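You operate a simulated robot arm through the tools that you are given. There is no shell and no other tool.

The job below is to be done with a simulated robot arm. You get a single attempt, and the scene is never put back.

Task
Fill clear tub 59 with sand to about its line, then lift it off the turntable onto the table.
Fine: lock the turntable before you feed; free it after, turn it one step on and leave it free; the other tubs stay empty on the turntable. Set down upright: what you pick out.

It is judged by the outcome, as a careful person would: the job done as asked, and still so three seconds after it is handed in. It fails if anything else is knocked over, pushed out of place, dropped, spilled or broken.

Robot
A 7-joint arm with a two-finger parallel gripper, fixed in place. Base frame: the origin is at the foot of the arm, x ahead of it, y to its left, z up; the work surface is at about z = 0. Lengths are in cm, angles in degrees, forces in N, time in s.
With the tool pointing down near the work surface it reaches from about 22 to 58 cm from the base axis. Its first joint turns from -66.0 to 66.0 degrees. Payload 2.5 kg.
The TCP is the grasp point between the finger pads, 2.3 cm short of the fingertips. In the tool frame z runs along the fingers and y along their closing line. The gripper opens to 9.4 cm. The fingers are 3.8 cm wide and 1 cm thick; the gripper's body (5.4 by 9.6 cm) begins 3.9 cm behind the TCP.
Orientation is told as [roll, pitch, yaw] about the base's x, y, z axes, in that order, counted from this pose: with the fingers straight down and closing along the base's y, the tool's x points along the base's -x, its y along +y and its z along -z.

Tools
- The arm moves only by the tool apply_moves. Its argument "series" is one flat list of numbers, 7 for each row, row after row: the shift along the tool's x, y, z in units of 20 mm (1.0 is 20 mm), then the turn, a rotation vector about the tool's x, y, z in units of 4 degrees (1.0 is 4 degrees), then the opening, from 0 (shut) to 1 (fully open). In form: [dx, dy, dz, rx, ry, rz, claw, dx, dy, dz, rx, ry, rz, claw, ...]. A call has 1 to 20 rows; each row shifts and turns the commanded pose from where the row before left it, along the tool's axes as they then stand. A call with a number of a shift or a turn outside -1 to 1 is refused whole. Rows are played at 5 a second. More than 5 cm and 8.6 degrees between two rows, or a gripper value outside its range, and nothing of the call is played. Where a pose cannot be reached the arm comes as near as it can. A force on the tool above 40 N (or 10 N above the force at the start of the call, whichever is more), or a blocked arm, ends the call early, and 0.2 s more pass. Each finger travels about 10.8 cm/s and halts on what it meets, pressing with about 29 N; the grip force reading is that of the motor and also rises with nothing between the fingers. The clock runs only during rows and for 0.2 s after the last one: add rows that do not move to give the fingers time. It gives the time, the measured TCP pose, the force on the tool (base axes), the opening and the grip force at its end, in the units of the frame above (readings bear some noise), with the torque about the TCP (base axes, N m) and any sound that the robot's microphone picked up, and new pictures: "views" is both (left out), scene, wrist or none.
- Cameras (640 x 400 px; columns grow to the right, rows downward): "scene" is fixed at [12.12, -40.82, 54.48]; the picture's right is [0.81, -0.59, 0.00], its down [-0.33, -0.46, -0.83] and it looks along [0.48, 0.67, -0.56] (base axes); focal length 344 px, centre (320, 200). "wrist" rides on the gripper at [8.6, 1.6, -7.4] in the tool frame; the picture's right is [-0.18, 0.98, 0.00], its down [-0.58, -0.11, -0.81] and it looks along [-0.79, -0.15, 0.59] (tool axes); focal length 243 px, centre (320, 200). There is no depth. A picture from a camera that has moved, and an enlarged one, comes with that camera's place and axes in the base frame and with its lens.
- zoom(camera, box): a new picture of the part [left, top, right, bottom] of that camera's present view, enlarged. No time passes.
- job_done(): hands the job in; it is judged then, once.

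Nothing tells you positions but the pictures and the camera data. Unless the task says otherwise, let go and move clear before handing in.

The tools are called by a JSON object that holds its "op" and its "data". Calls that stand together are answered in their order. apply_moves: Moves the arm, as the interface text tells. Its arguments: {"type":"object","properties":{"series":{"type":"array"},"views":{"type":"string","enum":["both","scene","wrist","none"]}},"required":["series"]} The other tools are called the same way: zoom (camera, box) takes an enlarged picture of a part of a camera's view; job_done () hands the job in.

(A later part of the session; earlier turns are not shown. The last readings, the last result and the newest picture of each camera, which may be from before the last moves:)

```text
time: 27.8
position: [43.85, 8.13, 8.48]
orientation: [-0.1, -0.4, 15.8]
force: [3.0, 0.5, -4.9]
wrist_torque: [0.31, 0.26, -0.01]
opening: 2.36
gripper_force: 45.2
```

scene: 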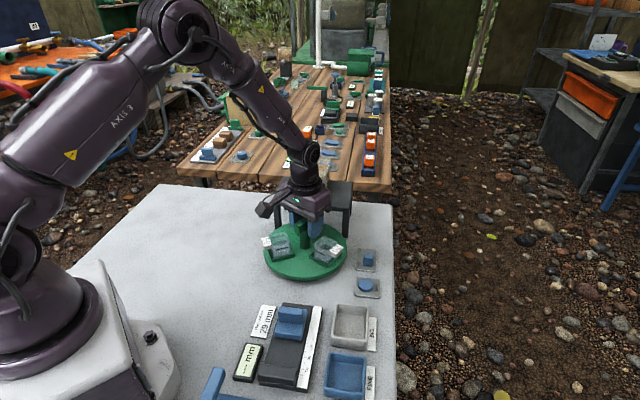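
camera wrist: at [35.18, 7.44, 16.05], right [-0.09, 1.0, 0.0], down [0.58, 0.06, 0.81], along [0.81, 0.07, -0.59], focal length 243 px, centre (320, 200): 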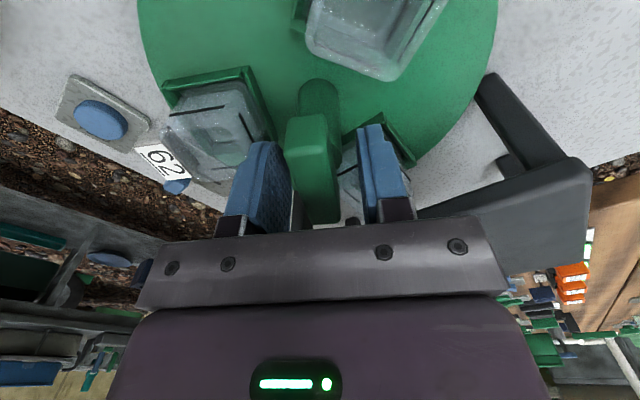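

The constraints from four angles agree that the pivot is near (43.4,8.0). I'll reopen, shift along the bar onto the pivot, regrip and continue.

{"op": "apply_moves", "data": {"series": [0, 0, 0, 0, 0, 0, 0.35, 0.23, 0, 0, 0, 0, 0, 0.35, 0, 0, 0, 0, 0, 0, 0.1, 0, 0, 0, 0, 0, 0, 0.1, 0, 0, 0, 0, 0, 0, 0.1, 0, 0, 0, 0, 0, 1, 0.1, 0, 0, 0, 0, 0, 1, 0.1, 0, 0, 0, 0, 0, 1, 0.1, 0, 0, 0, 0, 0, 0, 0.1]}}

{"op": "zoom", "data": {"camera": "scene", "box": [250, 160, 400, 290]}}

```text
time: 29.8
position: [43.32, 8.13, 8.6]
orientation: [-0.1, -0.3, 3.9]
force: [2.8, -1.5, -2.4]
wrist_torque: [0.26, -0.08, 0.2]
opening: 2.36
gripper_force: 45.1
camera wrist: at [34.48, 9.1, 16.05], right [0.12, 0.99, 0.0], down [0.58, -0.07, 0.81], along [0.8, -0.1, -0.59], focal length 243 px, centre (320, 200)
```

scene: 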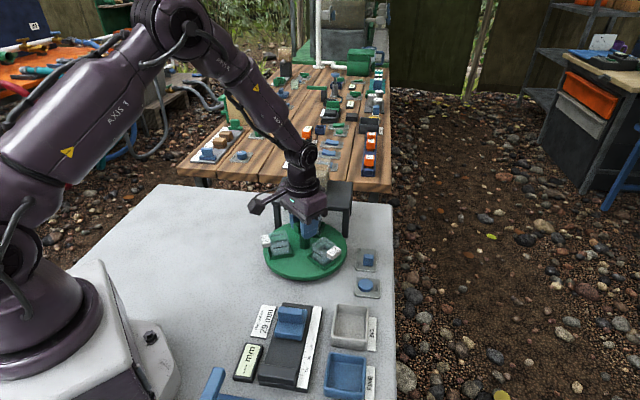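
wrist: 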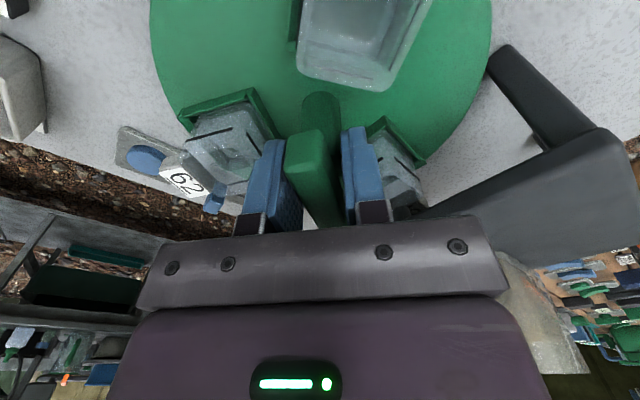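

```text
3.08 times, centred on (325, 225) of scene
camera zoom: at [12.12, -40.82, 54.48], right [0.81, -0.59, 0.0], down [-0.33, -0.46, -0.83], along [0.48, 0.67, -0.56], focal length 1058 px, centre (305, 123)
```

zoom: 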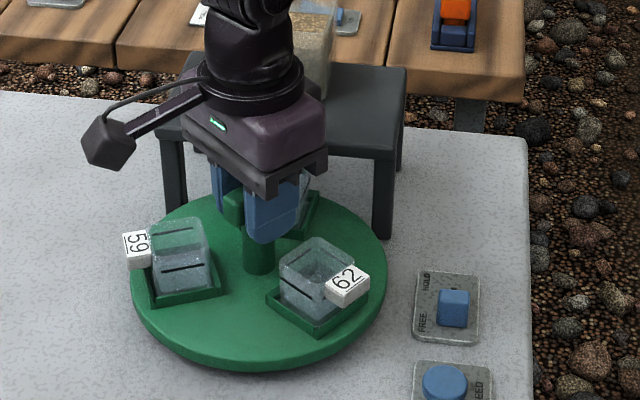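

The pads were gripping the round post below the bar, so it slipped. I'll open, rise to look, and regrip higher on the bar itself.

{"op": "apply_moves", "data": {"series": [0, 0, 0, 0, 0, 0, 0.4, 0, 0, 0, 0, 0, 0, 0.4, 0, 0, -0.8, 0, 0, 0, 0.4, 0, 0, -0.8, 0, 0, 0, 0.4, 0, 0, 0, 0, 0, 0, 0.4]}}

{"op": "zoom", "data": {"camera": "wrist", "box": [200, 40, 440, 200]}}

{"op": "zoom", "data": {"camera": "scene", "box": [250, 160, 400, 290]}}

```text
time: 31.0
position: [43.38, 8.02, 11.85]
orientation: [-0.2, -0.3, 3.9]
force: [0.2, -0.2, -0.3]
wrist_torque: [-0.01, -0.02, -0.02]
opening: 3.76
gripper_force: 0.0
camera wrist: at [34.49, 9.08, 19.36], right [0.12, 0.99, 0.0], down [0.58, -0.07, 0.81], along [0.8, -0.1, -0.59], focal length 243 px, centre (320, 200)
```

scene: 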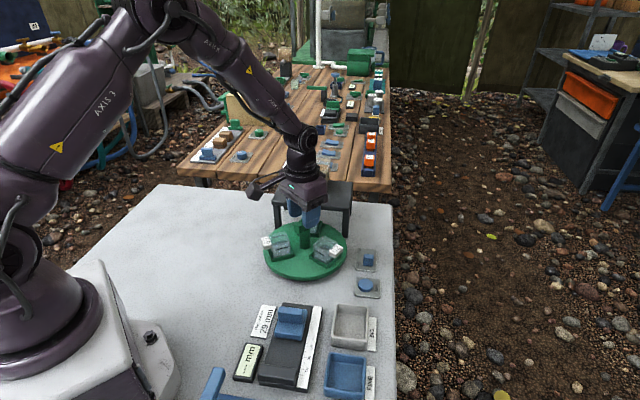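
wrist: 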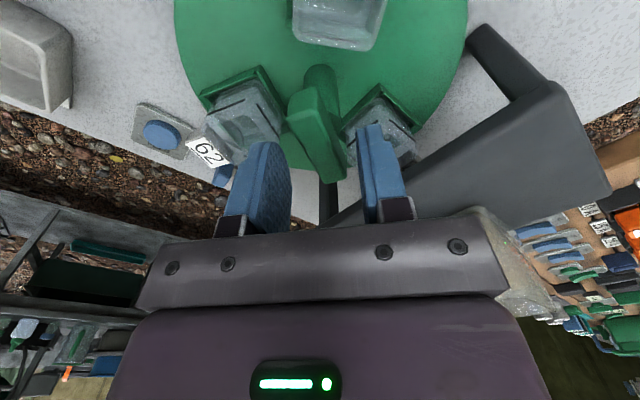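

```text
2.50 times, centred on (320, 120) of wrist
camera zoom: at [34.49, 9.08, 19.36], right [0.12, 0.99, 0.0], down [0.58, -0.07, 0.81], along [0.8, -0.1, -0.59], focal length 606 px, centre (320, 400)
```

zoom: 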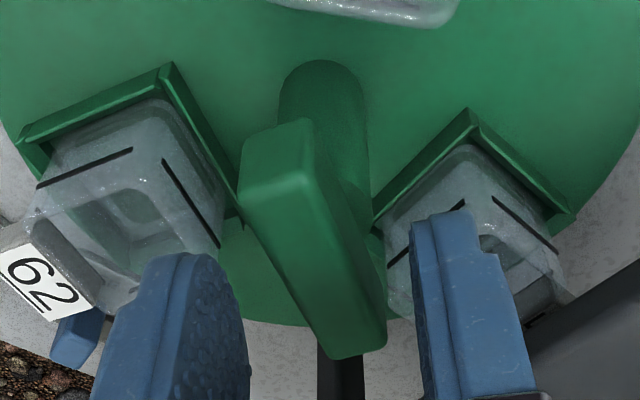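

```text
3.08 times, centred on (325, 225) of scene
camera zoom: at [12.12, -40.82, 54.48], right [0.81, -0.59, 0.0], down [-0.33, -0.46, -0.83], along [0.48, 0.67, -0.56], focal length 1058 px, centre (305, 123)
```

zoom: 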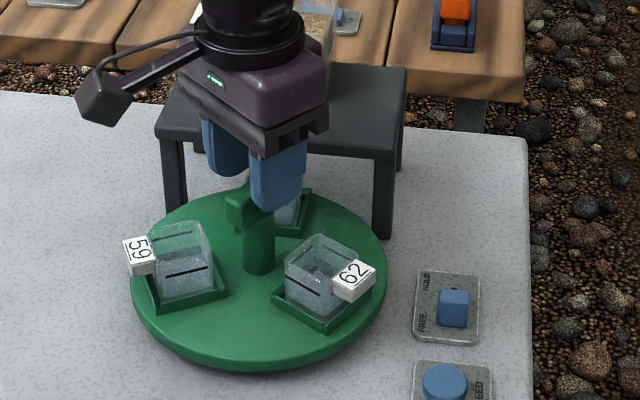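

The table has settled into a detent with tub 75 under the nozzle and the bar at about 14°. Tub 59 is one 120° step clockwise from the feed point. I'll grip the bar higher, at z≈9.9 and yaw about 14°.

{"op": "apply_moves", "data": {"series": [0, 0, 0, 0, 0, -1, 0.4, 0, 0, 0, 0, 0, -1, 0.4, 0, 0, 0, 0, 0, -0.6, 0.4, 0, 0, 0.5, 0, 0, 0, 0.4, 0, 0, 0.48, 0, 0, 0, 0.4, 0, 0, 0, 0, 0, 0, 0.2, 0, 0, 0, 0, 0, 0, 0.08, 0, 0, 0, 0, 0, 0, 0.08, 0, 0, 0, 0, 0, 0, 0.08]}}

```text
time: 33.0
position: [43.48, 8.15, 9.83]
orientation: [-0.1, -0.4, 14.3]
force: [-4.3, 3.3, 7.4]
wrist_torque: [0.03, 0.25, 0.0]
opening: 2.36
gripper_force: 44.9
camera wrist: at [34.5, 7.47, 17.28], right [-0.06, 1.0, 0.0], down [0.59, 0.04, 0.81], along [0.81, 0.05, -0.59], focal length 243 px, centre (320, 200)
```

scene: 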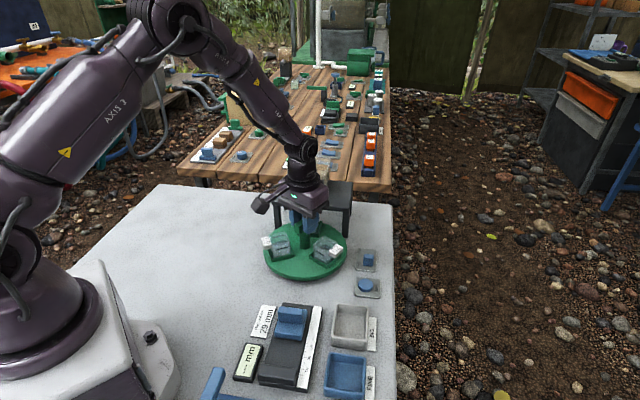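
wrist: 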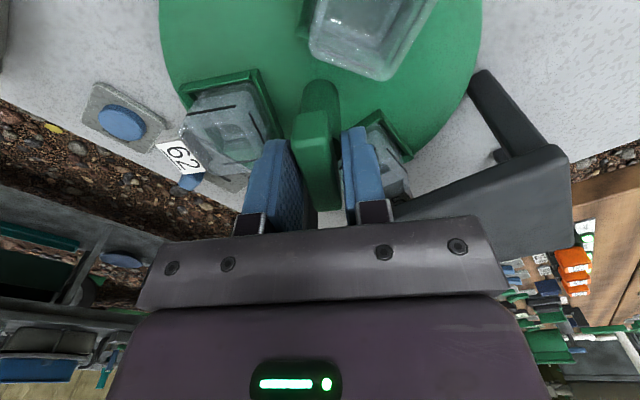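

I'll test for slip with a small clockwise turn.

{"op": "apply_moves", "data": {"series": [0, 0, 0, 0, 0, 1, 0.05, 0, 0, 0, 0, 0, 1, 0.05, 0, 0, 0, 0, 0, 1, 0.05, 0, 0, 0, 0, 0, 1, 0.05, 0, 0, 0, 0, 0, 0, 0.05]}}

{"op": "zoom", "data": {"camera": "wrist", "box": [200, 60, 440, 220]}}

{"op": "zoom", "data": {"camera": "scene", "box": [250, 160, 400, 290]}}

```text
time: 34.2
position: [43.36, 8.1, 9.66]
orientation: [-0.1, -0.6, -1.4]
force: [3.9, 2.9, 0.3]
wrist_torque: [0.09, 0.43, 2.25]
opening: 2.36
gripper_force: 44.8
camera wrist: at [34.67, 9.89, 17.24], right [0.21, 0.98, 0.0], down [0.57, -0.12, 0.81], along [0.79, -0.17, -0.58], focal length 243 px, centre (320, 200)
```

scene: 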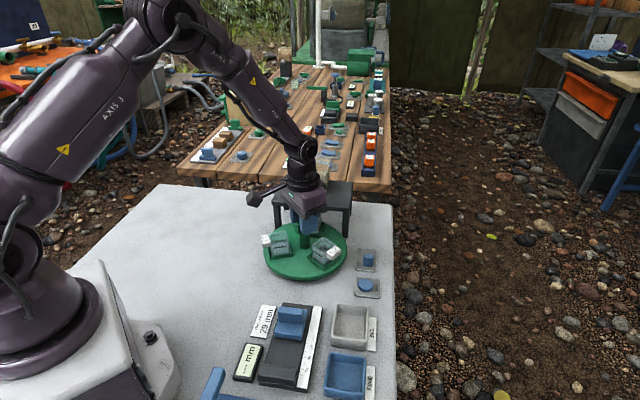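
wrist: 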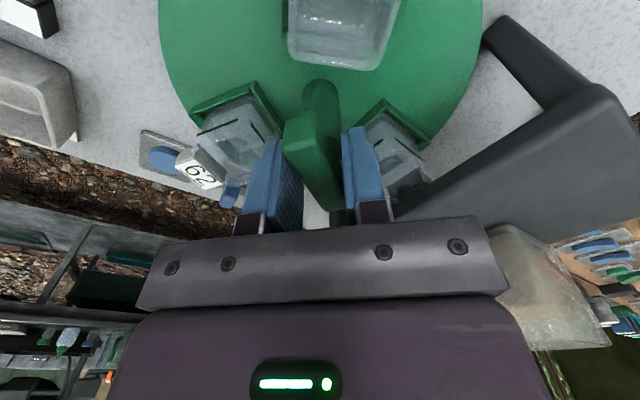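

```text
2.50 times, centred on (320, 140) of wrist
camera zoom: at [34.67, 9.89, 17.24], right [0.21, 0.98, 0.0], down [0.57, -0.12, 0.81], along [0.79, -0.17, -0.58], focal length 606 px, centre (320, 350)
```

zoom: 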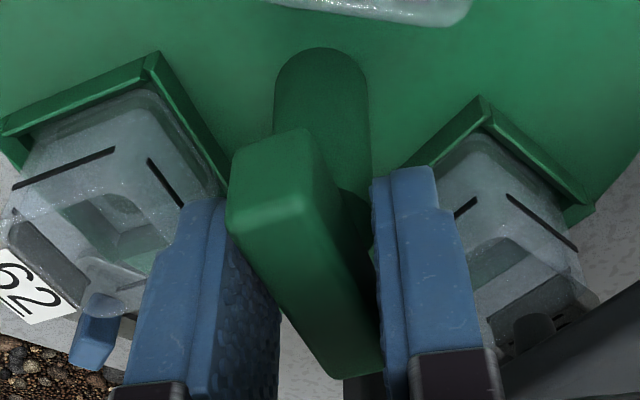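

```text
3.08 times, centred on (325, 225) of scene
camera zoom: at [12.12, -40.82, 54.48], right [0.81, -0.59, 0.0], down [-0.33, -0.46, -0.83], along [0.48, 0.67, -0.56], focal length 1058 px, centre (305, 123)
```

zoom: 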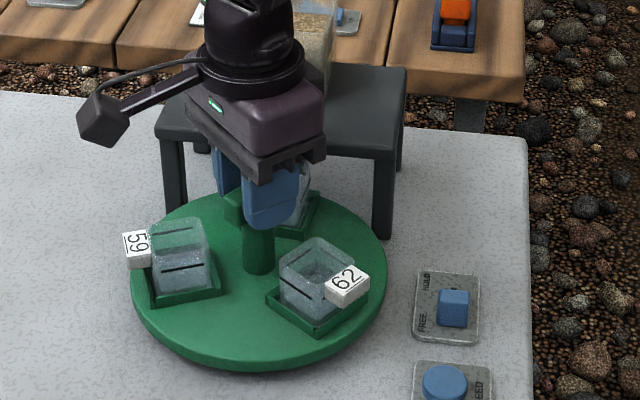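

There is strong spring-like resistance of about 2 Nm at this spot. Before forcing anything I'll release and back off, to see whether it's a detent or something touching near the nozzle.

{"op": "apply_moves", "data": {"series": [0, 0, 0, 0, 0, 0, 0.4, 0, 0, 0, 0, 0, 0, 0.4, 0, 0, -1, 0, 0, 0, 0.4, 0, 0, -1, 0, 0, 0, 0.4, 1, 0, -0.3, 0, 0, 0, 0.4, 1, 0, 0, 0, 0, 0, 0.4, 1, 0, 0, 0, 0, 0, 0.4, 1, 0, 0, 0, 0, 0, 0.4, 1, 0, 0, 0, 0, 0, 0.4, 0, 0, 0, 0, 0, -1, 0.4, 0, 0, 0, 0, 0, -1, 0.4, 0, 0, 0, 0, 0, -1, 0.4, 0, 0, 0, 0, 0, -1, 0.4, 0, 0, 0, 0, 0, 0, 0.4]}}

{"op": "zoom", "data": {"camera": "scene", "box": [260, 170, 360, 260]}}

{"op": "zoom", "data": {"camera": "scene", "box": [250, 200, 400, 300]}}

{"op": "zoom", "data": {"camera": "wrist", "box": [220, 60, 440, 230]}}

```text
time: 37.2
position: [33.36, 8.4, 14.25]
orientation: [-0.2, -0.3, 14.3]
force: [-0.5, 0.1, 0.3]
wrist_torque: [0.02, 0.0, 0.01]
opening: 3.78
gripper_force: 0.0
camera wrist: at [24.46, 7.76, 21.82], right [-0.06, 1.0, 0.0], down [0.58, 0.04, 0.81], along [0.81, 0.05, -0.59], focal length 243 px, centre (320, 200)
```

scene: 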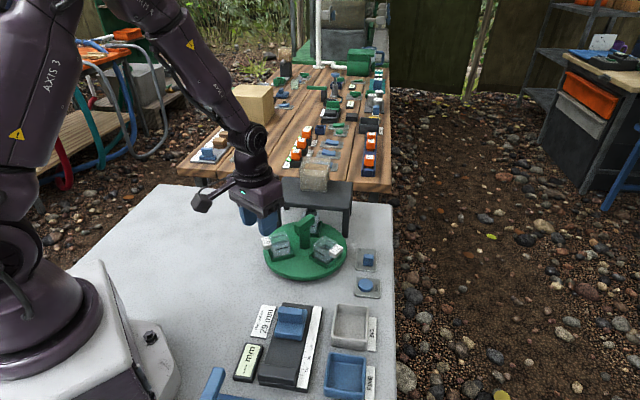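
wrist: 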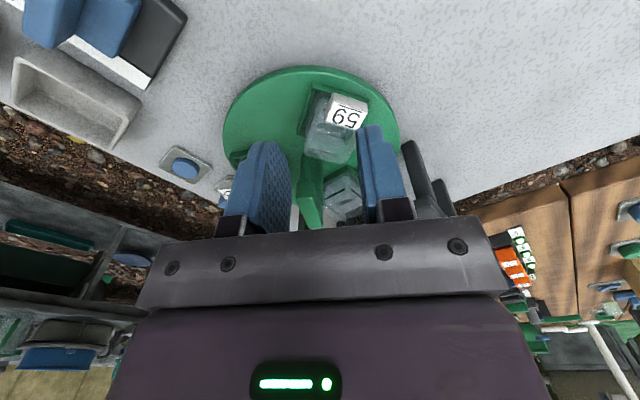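

```text
4.44 times, centred on (310, 215) of scene
camera zoom: at [12.12, -40.82, 54.48], right [0.81, -0.59, 0.0], down [-0.33, -0.46, -0.83], along [0.48, 0.67, -0.56], focal length 1529 px, centre (364, 133)
```

zoom: 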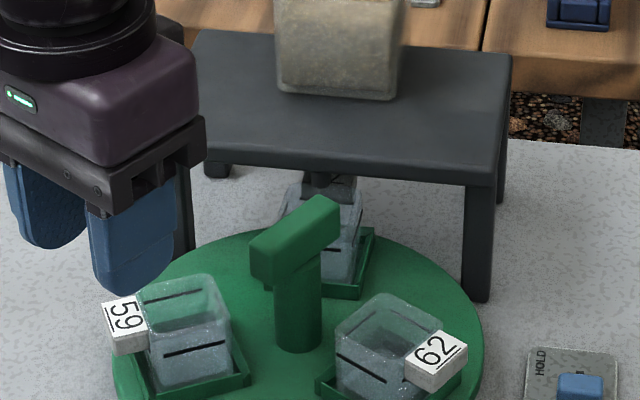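

```text
4.00 times, centred on (325, 250) of scene
camera zoom: at [12.12, -40.82, 54.48], right [0.81, -0.59, 0.0], down [-0.33, -0.46, -0.83], along [0.48, 0.67, -0.56], focal length 1376 px, centre (300, 0)
```

zoom: 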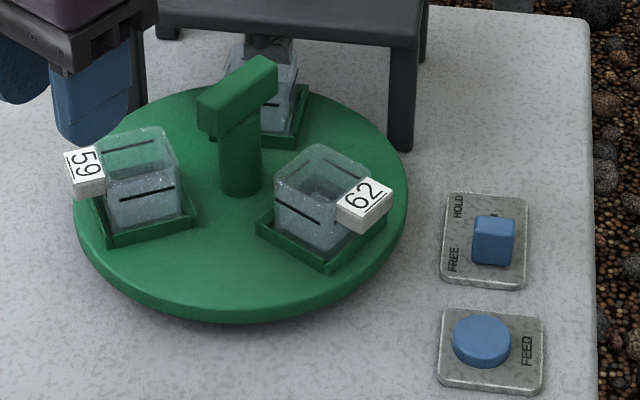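

```text
2.35 times, centred on (330, 145) of wrist
camera zoom: at [24.46, 7.76, 21.82], right [-0.06, 1.0, 0.0], down [0.58, 0.04, 0.81], along [0.81, 0.05, -0.59], focal length 571 px, centre (296, 329)
```

zoom: 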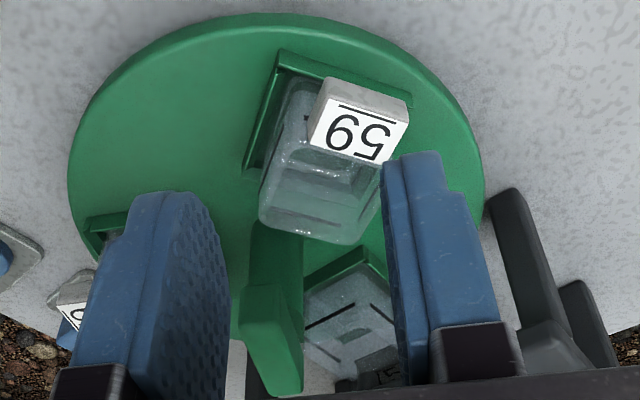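

The tub sits centred under the nozzle and the table springs back, so this is a wide spring detent. I need a firmer grip on the bar alone, and its top is about z=9.7. I'll go back and grip at z≈10.6.

{"op": "apply_moves", "data": {"series": [-0.964, -0.286, 0, 0, 0, 0, 0.4, -0.964, -0.286, 0, 0, 0, 0, 0.4, -0.964, -0.286, 0, 0, 0, 0, 0.4, -0.964, -0.286, 0, 0, 0, 0, 0.4, -0.964, -0.286, 0, 0, 0, 0, 0.4, 0, 0, 0.6, 0, 0, 0, 0.4, 0, 0, 0.6, 0, 0, 0, 0.4, 0, 0, 0.6, 0, 0, 0, 0.4, 0, 0, 0, 0, 0, 0, 0.2, 0, 0, 0, 0, 0, 0, 0.05, 0, 0, 0, 0, 0, 0, 0.05, 0, 0, 0, 0, 0, 0, 0.05]}}

{"op": "zoom", "data": {"camera": "wrist", "box": [200, 60, 440, 220]}}

```text
time: 39.8
position: [43.45, 8.11, 10.65]
orientation: [-0.1, -0.2, 14.3]
force: [4.1, 11.5, -6.4]
wrist_torque: [0.09, 0.68, 0.02]
opening: 1.57
gripper_force: 45.2
camera wrist: at [34.51, 7.46, 18.25], right [-0.06, 1.0, 0.0], down [0.59, 0.04, 0.81], along [0.81, 0.05, -0.59], focal length 243 px, centre (320, 200)
```

scene: 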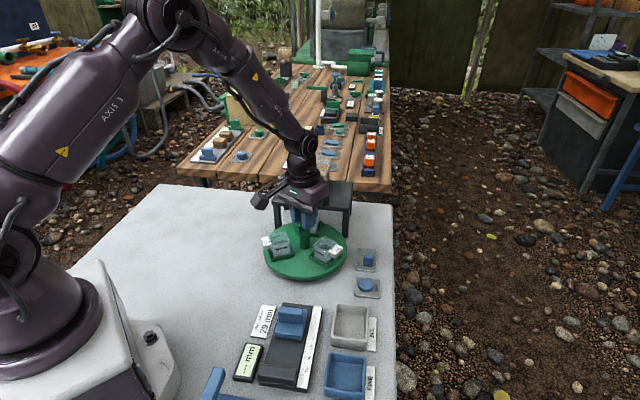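
wrist: 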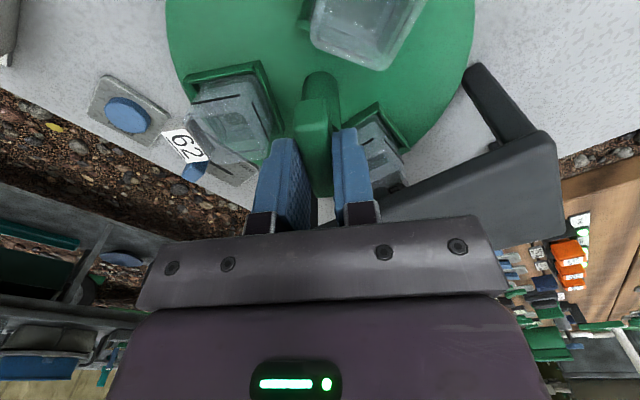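

```text
2.50 times, centred on (320, 140) of wrist
camera zoom: at [34.51, 7.46, 18.25], right [-0.06, 1.0, 0.0], down [0.59, 0.04, 0.81], along [0.81, 0.05, -0.59], focal length 606 px, centre (320, 350)
```

zoom: 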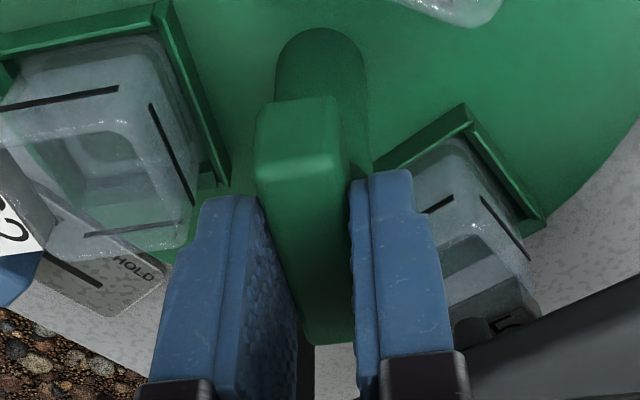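

Now the bar itself is gripped, at 1.57 cm. I'll turn clockwise 12° and check.

{"op": "apply_moves", "data": {"series": [0, 0.04, 0, 0, 0, 0, 0.05, 0, 0, 0, 0, 0, 1, 0.05, 0, 0, 0, 0, 0, 1, 0.05, 0, 0, 0, 0, 0, 1, 0.05, 0, 0, 0, 0, 0, 0, 0.05]}}

{"op": "zoom", "data": {"camera": "scene", "box": [250, 160, 400, 290]}}

```text
time: 41.0
position: [43.35, 8.03, 10.71]
orientation: [-0.2, -0.2, 2.5]
force: [-3.5, 1.0, -3.1]
wrist_torque: [0.24, 0.38, 2.18]
opening: 2.06
gripper_force: 45.6
camera wrist: at [34.52, 9.3, 18.27], right [0.14, 0.99, 0.0], down [0.58, -0.08, 0.81], along [0.8, -0.12, -0.59], focal length 243 px, centre (320, 200)
```

scene: 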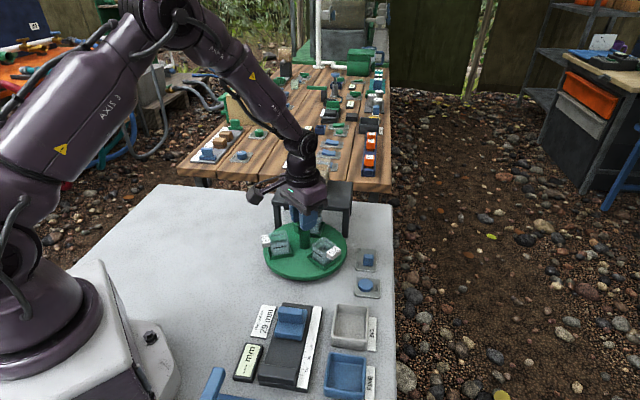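
wrist: 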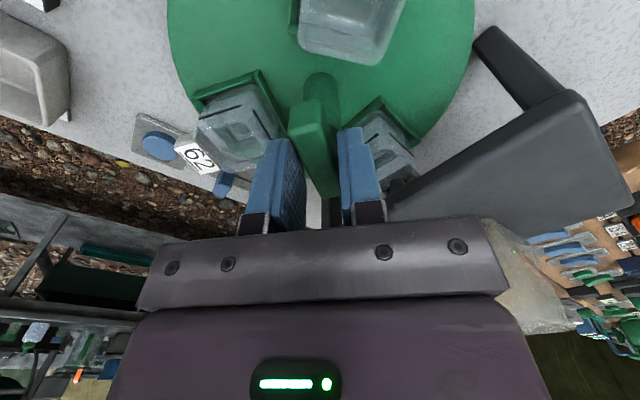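

```text
3.08 times, centred on (325, 225) of scene
camera zoom: at [12.12, -40.82, 54.48], right [0.81, -0.59, 0.0], down [-0.33, -0.46, -0.83], along [0.48, 0.67, -0.56], focal length 1058 px, centre (305, 123)
```

zoom: 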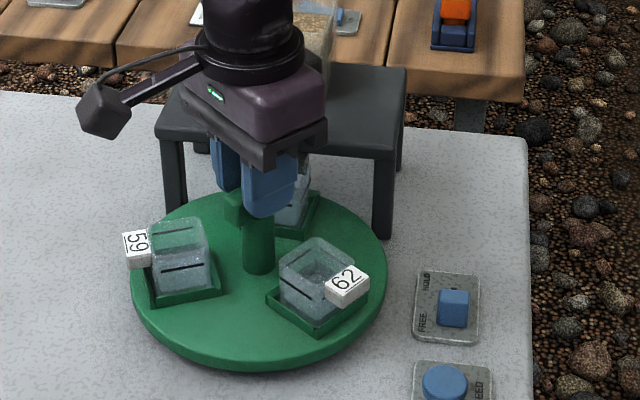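

The table stops at the same angle regardless of torque, so this looks like a hard contact. I'll ease off and look closely around tub 75, the nozzle and tag 62.

{"op": "zoom", "data": {"camera": "wrist", "box": [320, 70, 480, 220]}}

{"op": "zoom", "data": {"camera": "wrist", "box": [120, 60, 300, 220]}}

{"op": "zoom", "data": {"camera": "scene", "box": [290, 195, 350, 250]}}

```text
2.67 times, centred on (400, 145) of wrist
camera zoom: at [34.52, 9.3, 18.27], right [0.14, 0.99, 0.0], down [0.58, -0.08, 0.81], along [0.8, -0.12, -0.59], focal length 647 px, centre (107, 347)
```

zoom: 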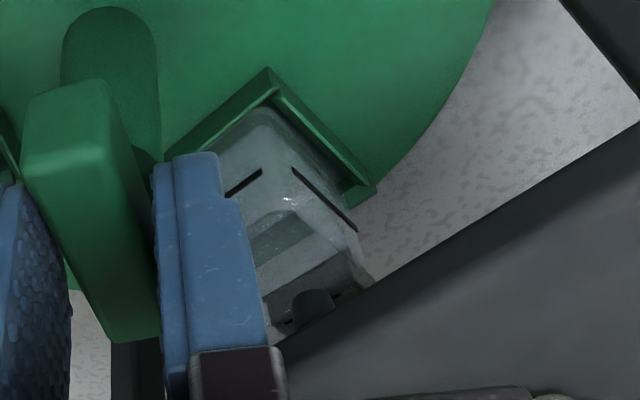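

```text
2.50 times, centred on (210, 140) of wrist
camera zoom: at [34.52, 9.3, 18.27], right [0.14, 0.99, 0.0], down [0.58, -0.08, 0.81], along [0.8, -0.12, -0.59], focal length 606 px, centre (595, 350)
```

zoom: 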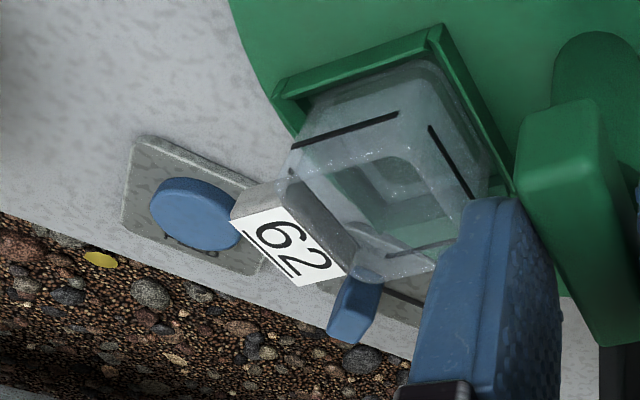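

```text
7.27 times, centred on (320, 222) of scene
camera zoom: at [12.12, -40.82, 54.48], right [0.81, -0.59, 0.0], down [-0.33, -0.46, -0.83], along [0.48, 0.67, -0.56], focal length 2502 px, centre (320, 36)
```

zoom: 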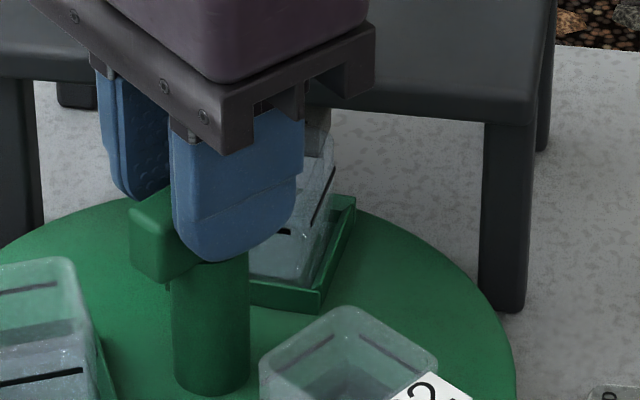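

Nothing visibly jams, but I want to see the nozzle against the tub rim in profile. I'll release, rise and look from the left side.

{"op": "apply_moves", "data": {"series": [0, 0, 0, 0, 0, 0, 0.4, 0, 0, 0, 0, 0, 0, 0.4, 0, 0, -1, 0, 0, 0, 0.4, 0, 0, -1, 0, 0, 0, 0.4, 0.13, 0.83, 0, 0, 0, 0.8, 0.6, 0.13, 0.83, 0, 0, 0, 0.8, 0.8, 0.13, 0.83, 0, 0, 0, 0, 0.8, 0.13, 0.83, 0, 0, 0, 0, 0.8, 0, 0, 0.8, 0, 0, 0, 0.8, 0, 0, 0.6, 0, 0, 0, 0.8, 0, 0, 0, 0, 0, 0, 0.8]}}

{"op": "zoom", "data": {"camera": "wrist", "box": [240, 100, 400, 240]}}

{"op": "zoom", "data": {"camera": "scene", "box": [270, 180, 360, 260]}}

```text
time: 43.4
position: [42.67, 14.79, 12.04]
orientation: [0.0, -0.4, -4.1]
force: [-16.3, -2.5, 36.6]
wrist_torque: [1.33, 0.91, 0.32]
opening: 7.33
gripper_force: 0.1
camera wrist: at [34.02, 17.0, 19.56], right [0.25, 0.97, 0.0], down [0.57, -0.15, 0.81], along [0.78, -0.2, -0.59], focal length 243 px, centre (320, 200)
```

scene: 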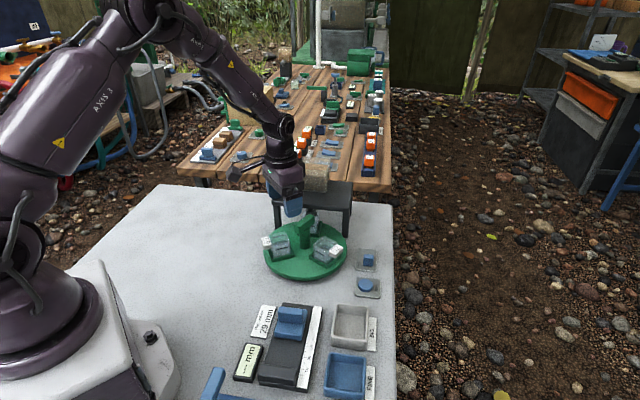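
wrist: 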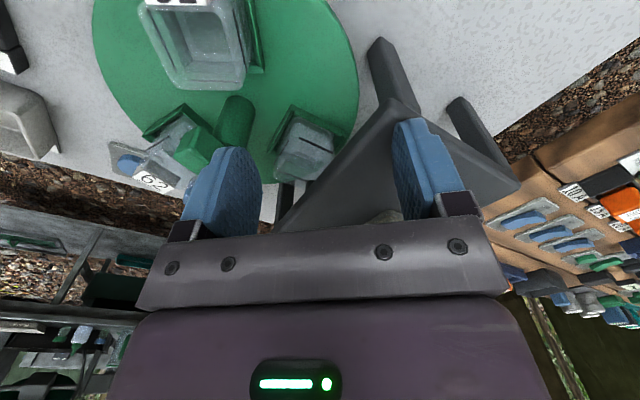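

```text
2.86 times, centred on (320, 170) of wrist
camera zoom: at [34.02, 17.0, 19.56], right [0.25, 0.97, 0.0], down [0.57, -0.15, 0.81], along [0.78, -0.2, -0.59], focal length 693 px, centre (320, 286)
```

zoom: 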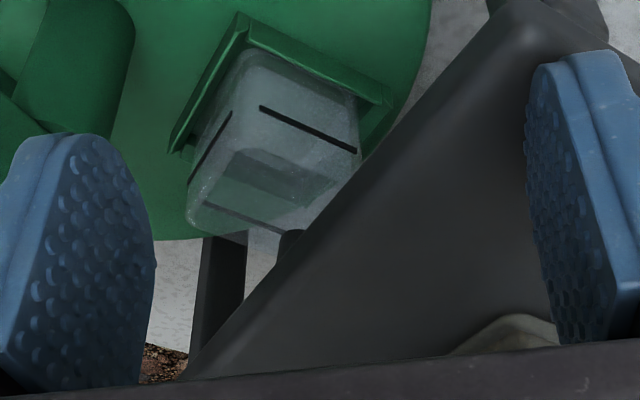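

```text
5.00 times, centred on (315, 220) of scene
camera zoom: at [12.11, -40.82, 54.48], right [0.81, -0.59, 0.0], down [-0.33, -0.46, -0.83], along [0.48, 0.67, -0.56], focal length 1720 px, centre (345, 100)
```

zoom: 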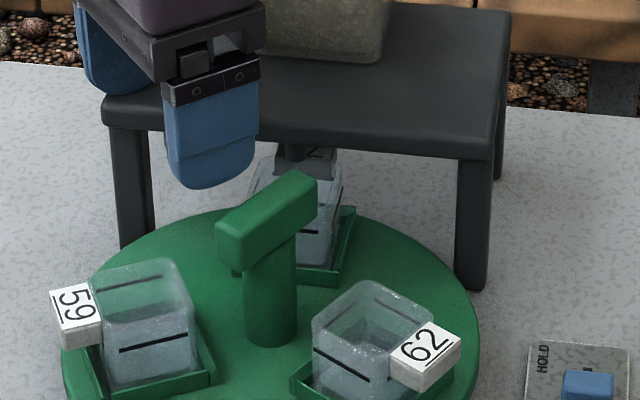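

A finger is touching the stand top at z≈9.7, so the stand is higher than I assumed. I'm rising straight away.

{"op": "apply_moves", "data": {"series": [0, 0, -0.5, 0, 0, 0, 0.8, 0, 0, -0.5, 0, 0, 0, 0.8, 0, 0, 0, 0, 0, 0, 0.8]}}

{"op": "zoom", "data": {"camera": "wrist", "box": [240, 100, 400, 240]}}

{"op": "zoom", "data": {"camera": "scene", "box": [270, 150, 390, 260]}}

```text
time: 44.2
position: [42.57, 14.77, 14.0]
orientation: [-0.1, -0.5, -4.2]
force: [0.0, -0.7, -0.3]
wrist_torque: [0.02, 0.01, -0.02]
opening: 7.52
gripper_force: 0.1
camera wrist: at [33.9, 16.95, 21.46], right [0.26, 0.97, 0.0], down [0.57, -0.15, 0.81], along [0.78, -0.21, -0.59], focal length 243 px, centre (320, 200)
```

scene: 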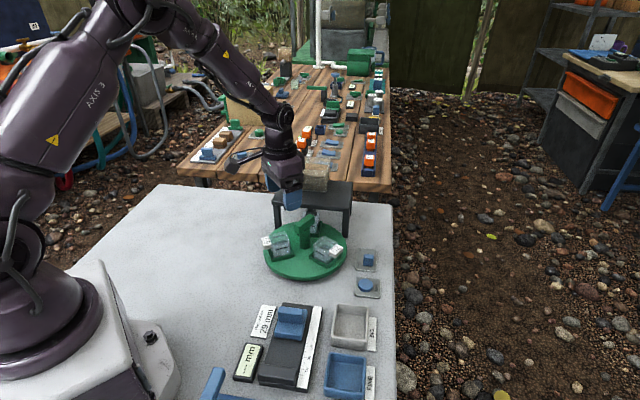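
wrist: 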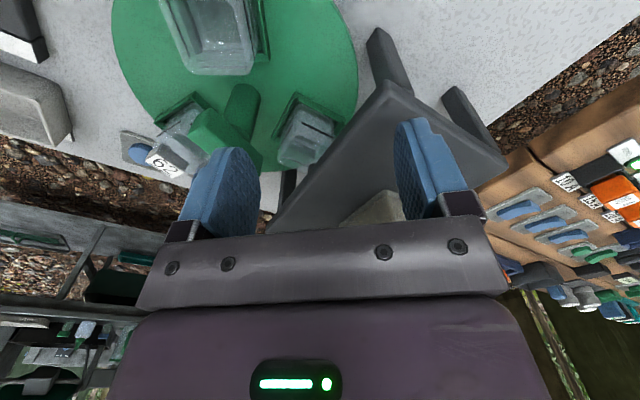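

```text
2.86 times, centred on (320, 170) of wrist
camera zoom: at [33.9, 16.95, 21.46], right [0.26, 0.97, 0.0], down [0.57, -0.15, 0.81], along [0.78, -0.21, -0.59], focal length 693 px, centre (320, 286)
```

zoom: 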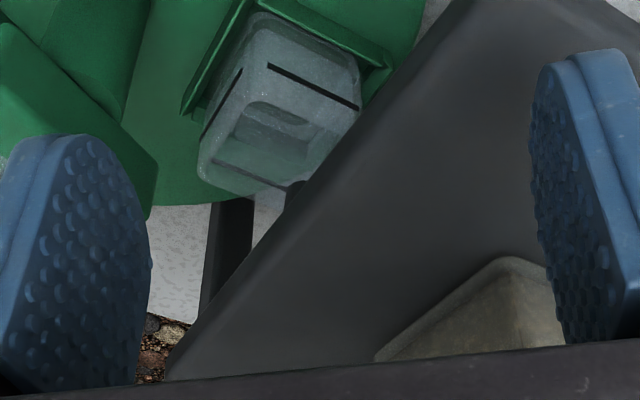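

```text
3.64 times, centred on (330, 205) of scene
camera zoom: at [12.12, -40.82, 54.48], right [0.81, -0.59, 0.0], down [-0.33, -0.46, -0.83], along [0.48, 0.67, -0.56], focal length 1251 px, centre (284, 182)
```

zoom: 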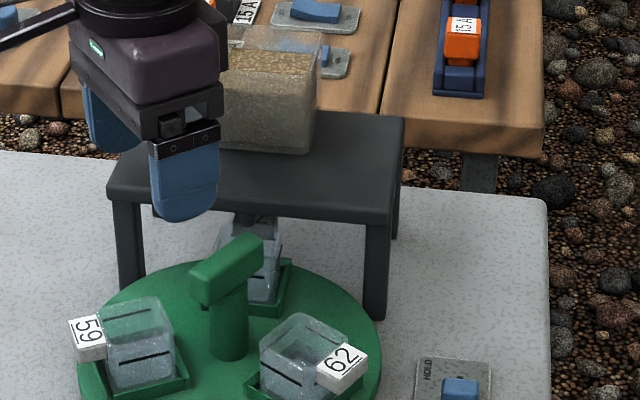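

The stand is undisturbed; its top is near z=9.6, and the nozzle sits over the tub's centre as intended. I'll regrip the bar and test the counter-clockwise direction.

{"op": "apply_moves", "data": {"series": [0, 0, 0, 0, 0, -1, 0.6, 0, 0, 0, 0, 0, -1, 0.4, 0, 0, 0, 0, 0, -1, 0.4, 0, 0, 0, 0, 0, -1, 0.4, 0, 0, 0, 0, 0, -0.6, 0.4, 0.105, -0.8375, 0, 0, 0, 0, 0.4, 0.105, -0.8375, 0, 0, 0, 0, 0.4, 0.105, -0.8375, 0, 0, 0, 0, 0.4, 0.105, -0.8375, 0, 0, 0, 0, 0.4, 0, 0, 0.6, 0, 0, 0, 0.4, 0, 0, 0.6, 0, 0, 0, 0.4, 0, 0, 0.48, 0, 0, 0, 0.4, 0, 0, 0, 0, 0, 0, 0.2, 0, 0, 0, 0, 0, 0, 0.05, 0, 0, 0, 0, 0, 0, 0.05, 0, 0, 0, 0, 0, 0, 0.05], "views": "wrist"}}

```text
time: 47.6
position: [43.52, 8.22, 10.58]
orientation: [-0.1, -0.3, 14.3]
force: [2.4, 8.1, -2.1]
wrist_torque: [0.14, 0.3, 0.04]
opening: 1.59
gripper_force: 45.2
camera wrist: at [34.55, 7.48, 18.13], right [-0.06, 1.0, 0.0], down [0.59, 0.04, 0.81], along [0.81, 0.05, -0.59], focal length 243 px, centre (320, 200)
```

wrist: 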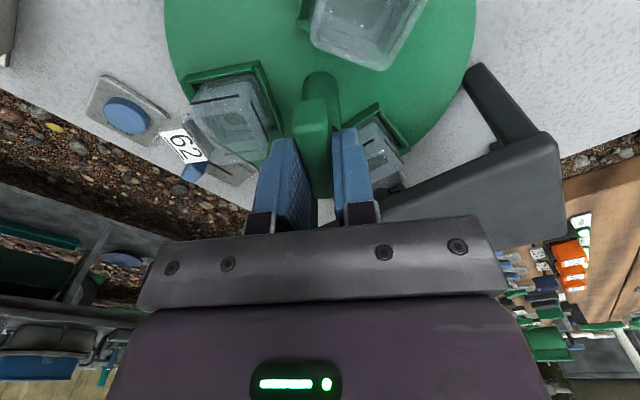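

{"op": "apply_moves", "data": {"series": [0, 0.03, 0, 0, 0, -1, 0.05, 0, 0, 0, 0, 0, -1, 0.05, 0, 0, 0, 0, 0, 0, 0.05]}}

{"op": "zoom", "data": {"camera": "scene", "box": [250, 160, 400, 290]}}

```text
time: 48.4
position: [43.49, 8.1, 10.58]
orientation: [-0.1, -0.3, 22.4]
force: [4.2, 3.0, -14.2]
wrist_torque: [0.77, -1.09, -0.01]
opening: 1.58
gripper_force: 44.9
camera wrist: at [34.71, 6.28, 18.13], right [-0.2, 0.98, 0.0], down [0.57, 0.12, 0.81], along [0.79, 0.16, -0.59], focal length 243 px, centre (320, 200)
```

scene: 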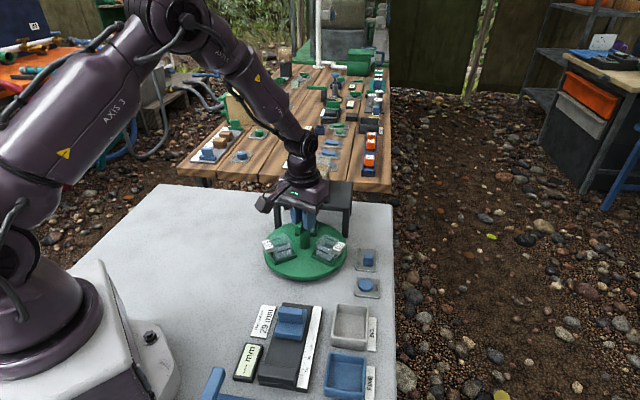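
wrist: 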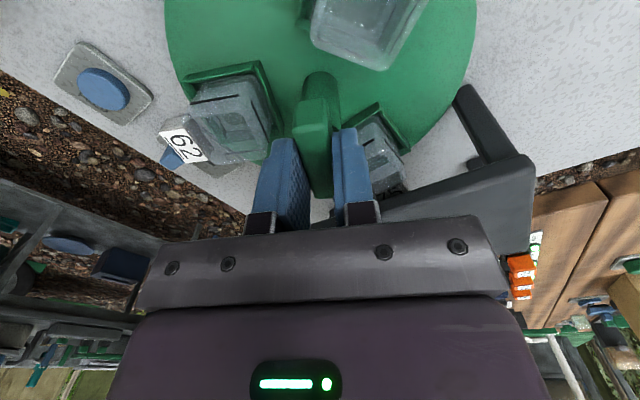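

```text
3.08 times, centred on (325, 225) of scene
camera zoom: at [12.13, -40.82, 54.48], right [0.81, -0.59, 0.0], down [-0.33, -0.46, -0.83], along [0.48, 0.67, -0.56], focal length 1058 px, centre (305, 123)
```

zoom: 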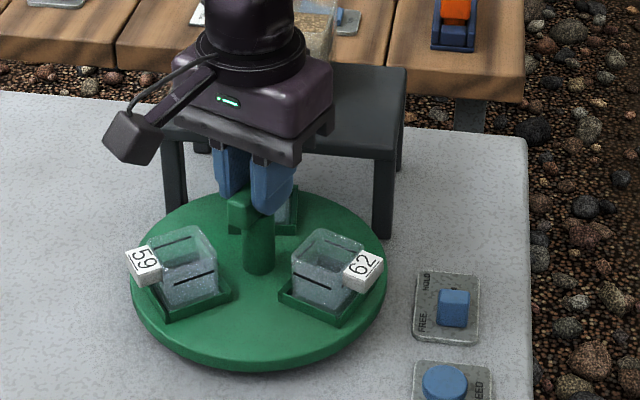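

Counter-clockwise turns freely with zero torque, so clockwise is against a stop and "on" is probably counter-clockwise. I'll keep turning counter-clockwise.

{"op": "apply_moves", "data": {"series": [0, 0, 0, 0, 0, -1, 0.05, 0, 0, 0, 0, 0, -1, 0.05, 0, 0, 0, 0, 0, -1, 0.05, 0, 0, 0, 0, 0, -1, 0.05, 0, 0, 0, 0, 0, -1, 0.05, 0, 0, 0, 0, 0, -1, 0.05, 0, 0, 0, 0, 0, -1, 0.05, 0, 0, 0, 0, 0, -1, 0.05, 0, 0, 0, 0, 0, 0, 0.05]}}

{"op": "zoom", "data": {"camera": "scene", "box": [250, 160, 400, 290]}}

```text
time: 50.4
position: [43.53, 8.19, 10.71]
orientation: [-0.5, -0.3, 54.3]
force: [20.6, 0.6, -26.8]
wrist_torque: [0.85, -0.25, 0.02]
opening: 1.59
gripper_force: 44.8
camera wrist: at [36.93, 1.97, 18.13], right [-0.69, 0.72, -0.01], down [0.42, 0.41, 0.81], along [0.59, 0.56, -0.59], focal length 243 px, centre (320, 200)
```

scene: 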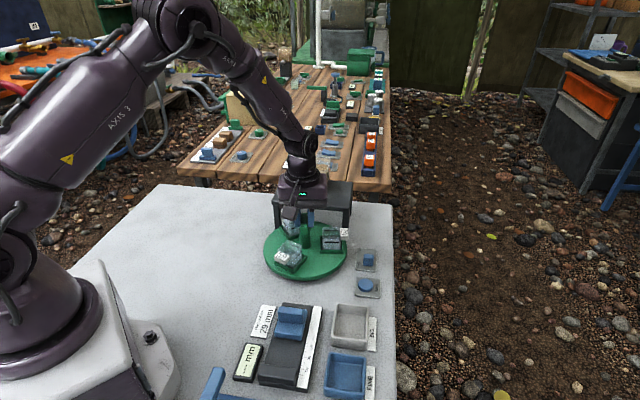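
wrist: 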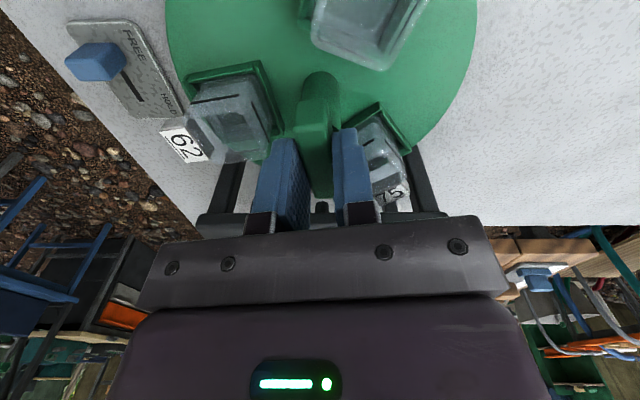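

```text
3.08 times, centred on (325, 225) of scene
camera zoom: at [12.13, -40.82, 54.48], right [0.81, -0.59, 0.0], down [-0.33, -0.46, -0.83], along [0.48, 0.67, -0.56], focal length 1058 px, centre (305, 123)
```

zoom: 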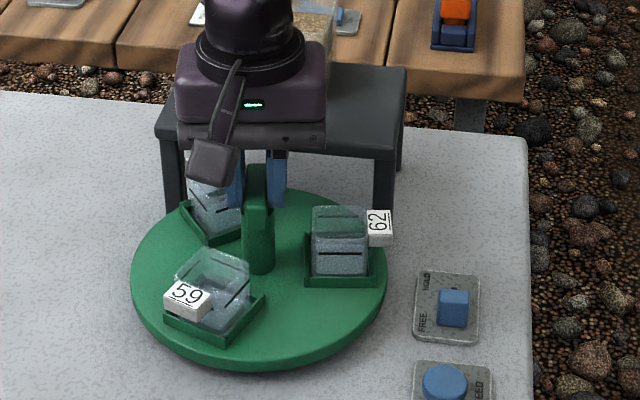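

{"op": "apply_moves", "data": {"series": [0, -0.04, 0.03, 0, 0, 0, 0.05, 0, 0, 0, 0, 0, -1, 0.05, 0, 0, 0, 0, 0, -1, 0.05, 0, 0, 0, 0, 0, -1, 0.05, 0, 0, 0, 0, 0, -1, 0.05, 0, 0, 0, 0, 0, -1, 0.05, 0, 0, 0, 0, 0, -1, 0.05, 0, 0, 0, 0, 0, 0, 0.05]}}

{"op": "zoom", "data": {"camera": "scene", "box": [250, 160, 400, 290]}}

```text
time: 52.4
position: [43.44, 8.24, 10.66]
orientation: [-0.4, 0.0, 78.3]
force: [-2.5, -1.0, 4.0]
wrist_torque: [0.31, 0.27, -0.01]
opening: 1.59
gripper_force: 45.1
stopped in row 8: the force on the tool passed its limit at 45 N (the readings are from after the stop); the commanded pose is now the measured one
camera wrist: at [40.01, -0.09, 18.19], right [-0.93, 0.38, -0.01], down [0.22, 0.55, 0.81], along [0.31, 0.75, -0.59], focal length 243 px, centre (320, 200)
```

scene: 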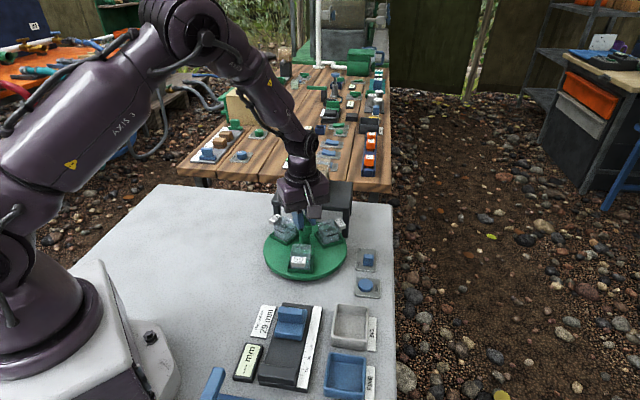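
wrist: 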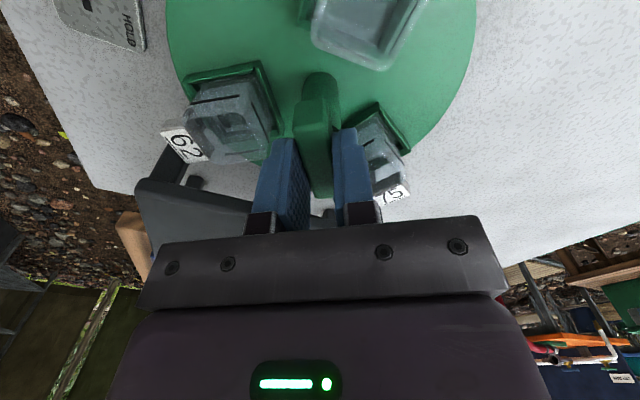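

```text
3.08 times, centred on (325, 225) of scene
camera zoom: at [12.12, -40.82, 54.48], right [0.81, -0.59, 0.0], down [-0.33, -0.46, -0.83], along [0.48, 0.67, -0.56], focal length 1058 px, centre (305, 123)
```

zoom: 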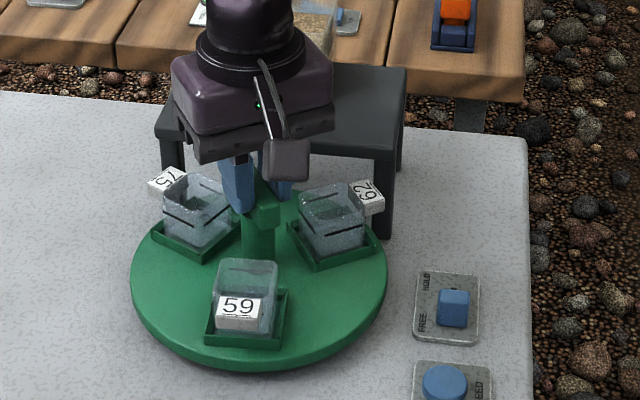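

Back past the starting angle. I'll regrip to clear the accumulated stress and continue counter-clockwise.

{"op": "apply_moves", "data": {"series": [0, 0, 0, 0, 0, 0, 0.3, 0, 0, 0, 0, 0, 0, 0.05, 0, 0, 0, 0, 0, 0, 0.05, 0, 0, 0, 0, 0, 0, 0.05, 0, 0, 0, 0, 0, -1, 0.05, 0, 0, 0, 0, 0, -1, 0.05, 0, 0, 0, 0, 0, -1, 0.05, 0, 0, 0, 0, 0, -1, 0.05, 0, 0, 0, 0, 0, -1, 0.05, 0, 0, 0, 0, 0, -1, 0.05, 0, 0, 0, 0, 0, 0, 0.05]}}

{"op": "zoom", "data": {"camera": "scene", "box": [250, 160, 400, 290]}}

```text
time: 54.8
position: [43.54, 8.11, 10.68]
orientation: [-0.2, 0.2, 102.3]
force: [-6.0, -2.8, 1.6]
wrist_torque: [0.97, 0.55, 0.05]
opening: 1.57
gripper_force: 45.3
camera wrist: at [43.64, -0.73, 18.19], right [-1.0, -0.03, 0.0], down [-0.02, 0.59, 0.8], along [-0.02, 0.8, -0.59], focal length 243 px, centre (320, 200)
```

scene: 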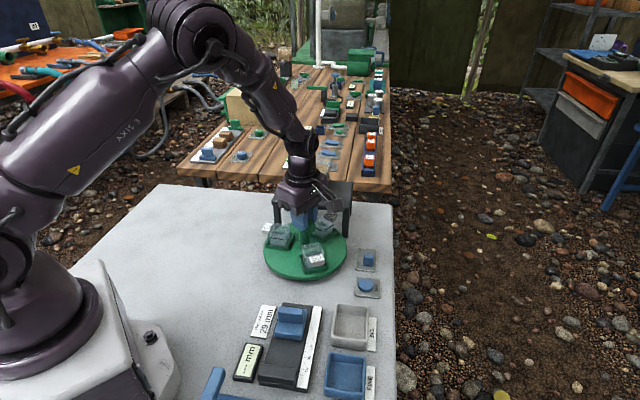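
wrist: 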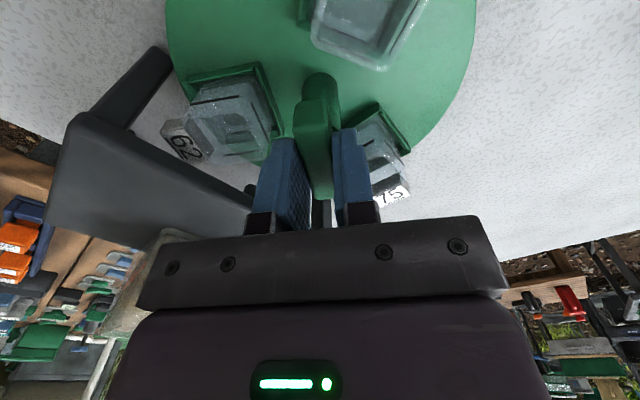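

```text
3.08 times, centred on (325, 225) of scene
camera zoom: at [12.12, -40.82, 54.48], right [0.81, -0.59, 0.0], down [-0.33, -0.46, -0.83], along [0.48, 0.67, -0.56], focal length 1058 px, centre (305, 123)
```

zoom: 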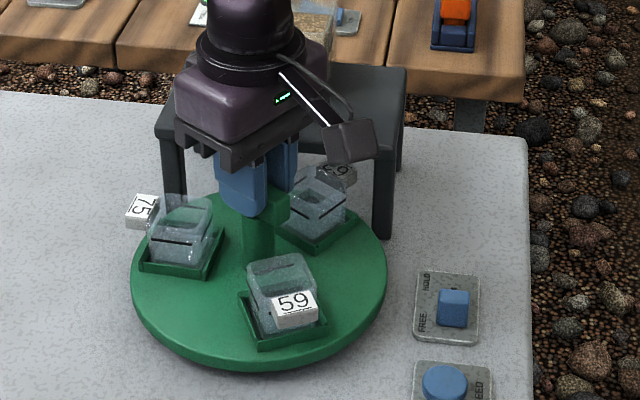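

{"op": "apply_moves", "data": {"series": [0, 0, 0, 0, 0, -1, 0.05, 0, 0, 0, 0, 0, -1, 0.05, 0, 0, 0, 0, 0, -1, 0.05, 0, 0, 0, 0, 0, -1, 0.05, 0, 0, 0, 0, 0, -1, 0.05, 0, 0, 0, 0, 0, -1, 0.05, 0, 0, 0, 0, 0, 0, 0.05]}}

{"op": "zoom", "data": {"camera": "scene", "box": [250, 160, 400, 290]}}

```text
time: 56.4
position: [43.48, 8.04, 10.67]
orientation: [-0.2, 0.3, 126.4]
force: [-0.8, -2.8, 2.4]
wrist_torque: [0.96, 1.06, 0.03]
opening: 1.62
gripper_force: 45.2
camera wrist: at [47.17, 0.13, 18.2], right [-0.9, -0.44, -0.01], down [-0.26, 0.53, 0.8], along [-0.35, 0.72, -0.59], focal length 243 px, centre (320, 200)
```

scene: 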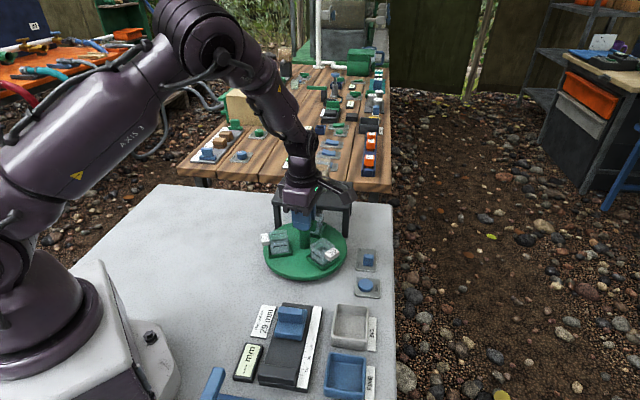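
wrist: 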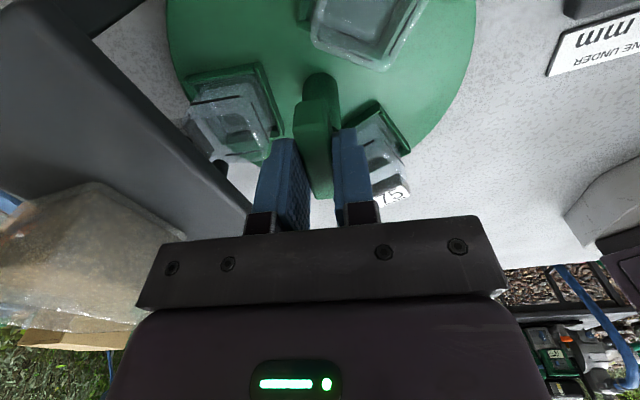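

```text
3.08 times, centred on (325, 225) of scene
camera zoom: at [12.12, -40.82, 54.48], right [0.81, -0.59, 0.0], down [-0.33, -0.46, -0.83], along [0.48, 0.67, -0.56], focal length 1058 px, centre (305, 123)
```

zoom: 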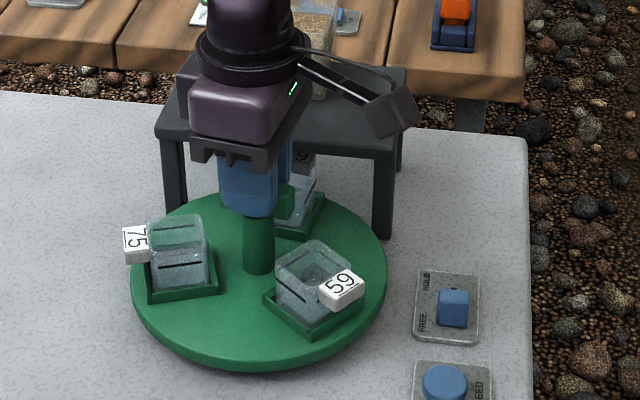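

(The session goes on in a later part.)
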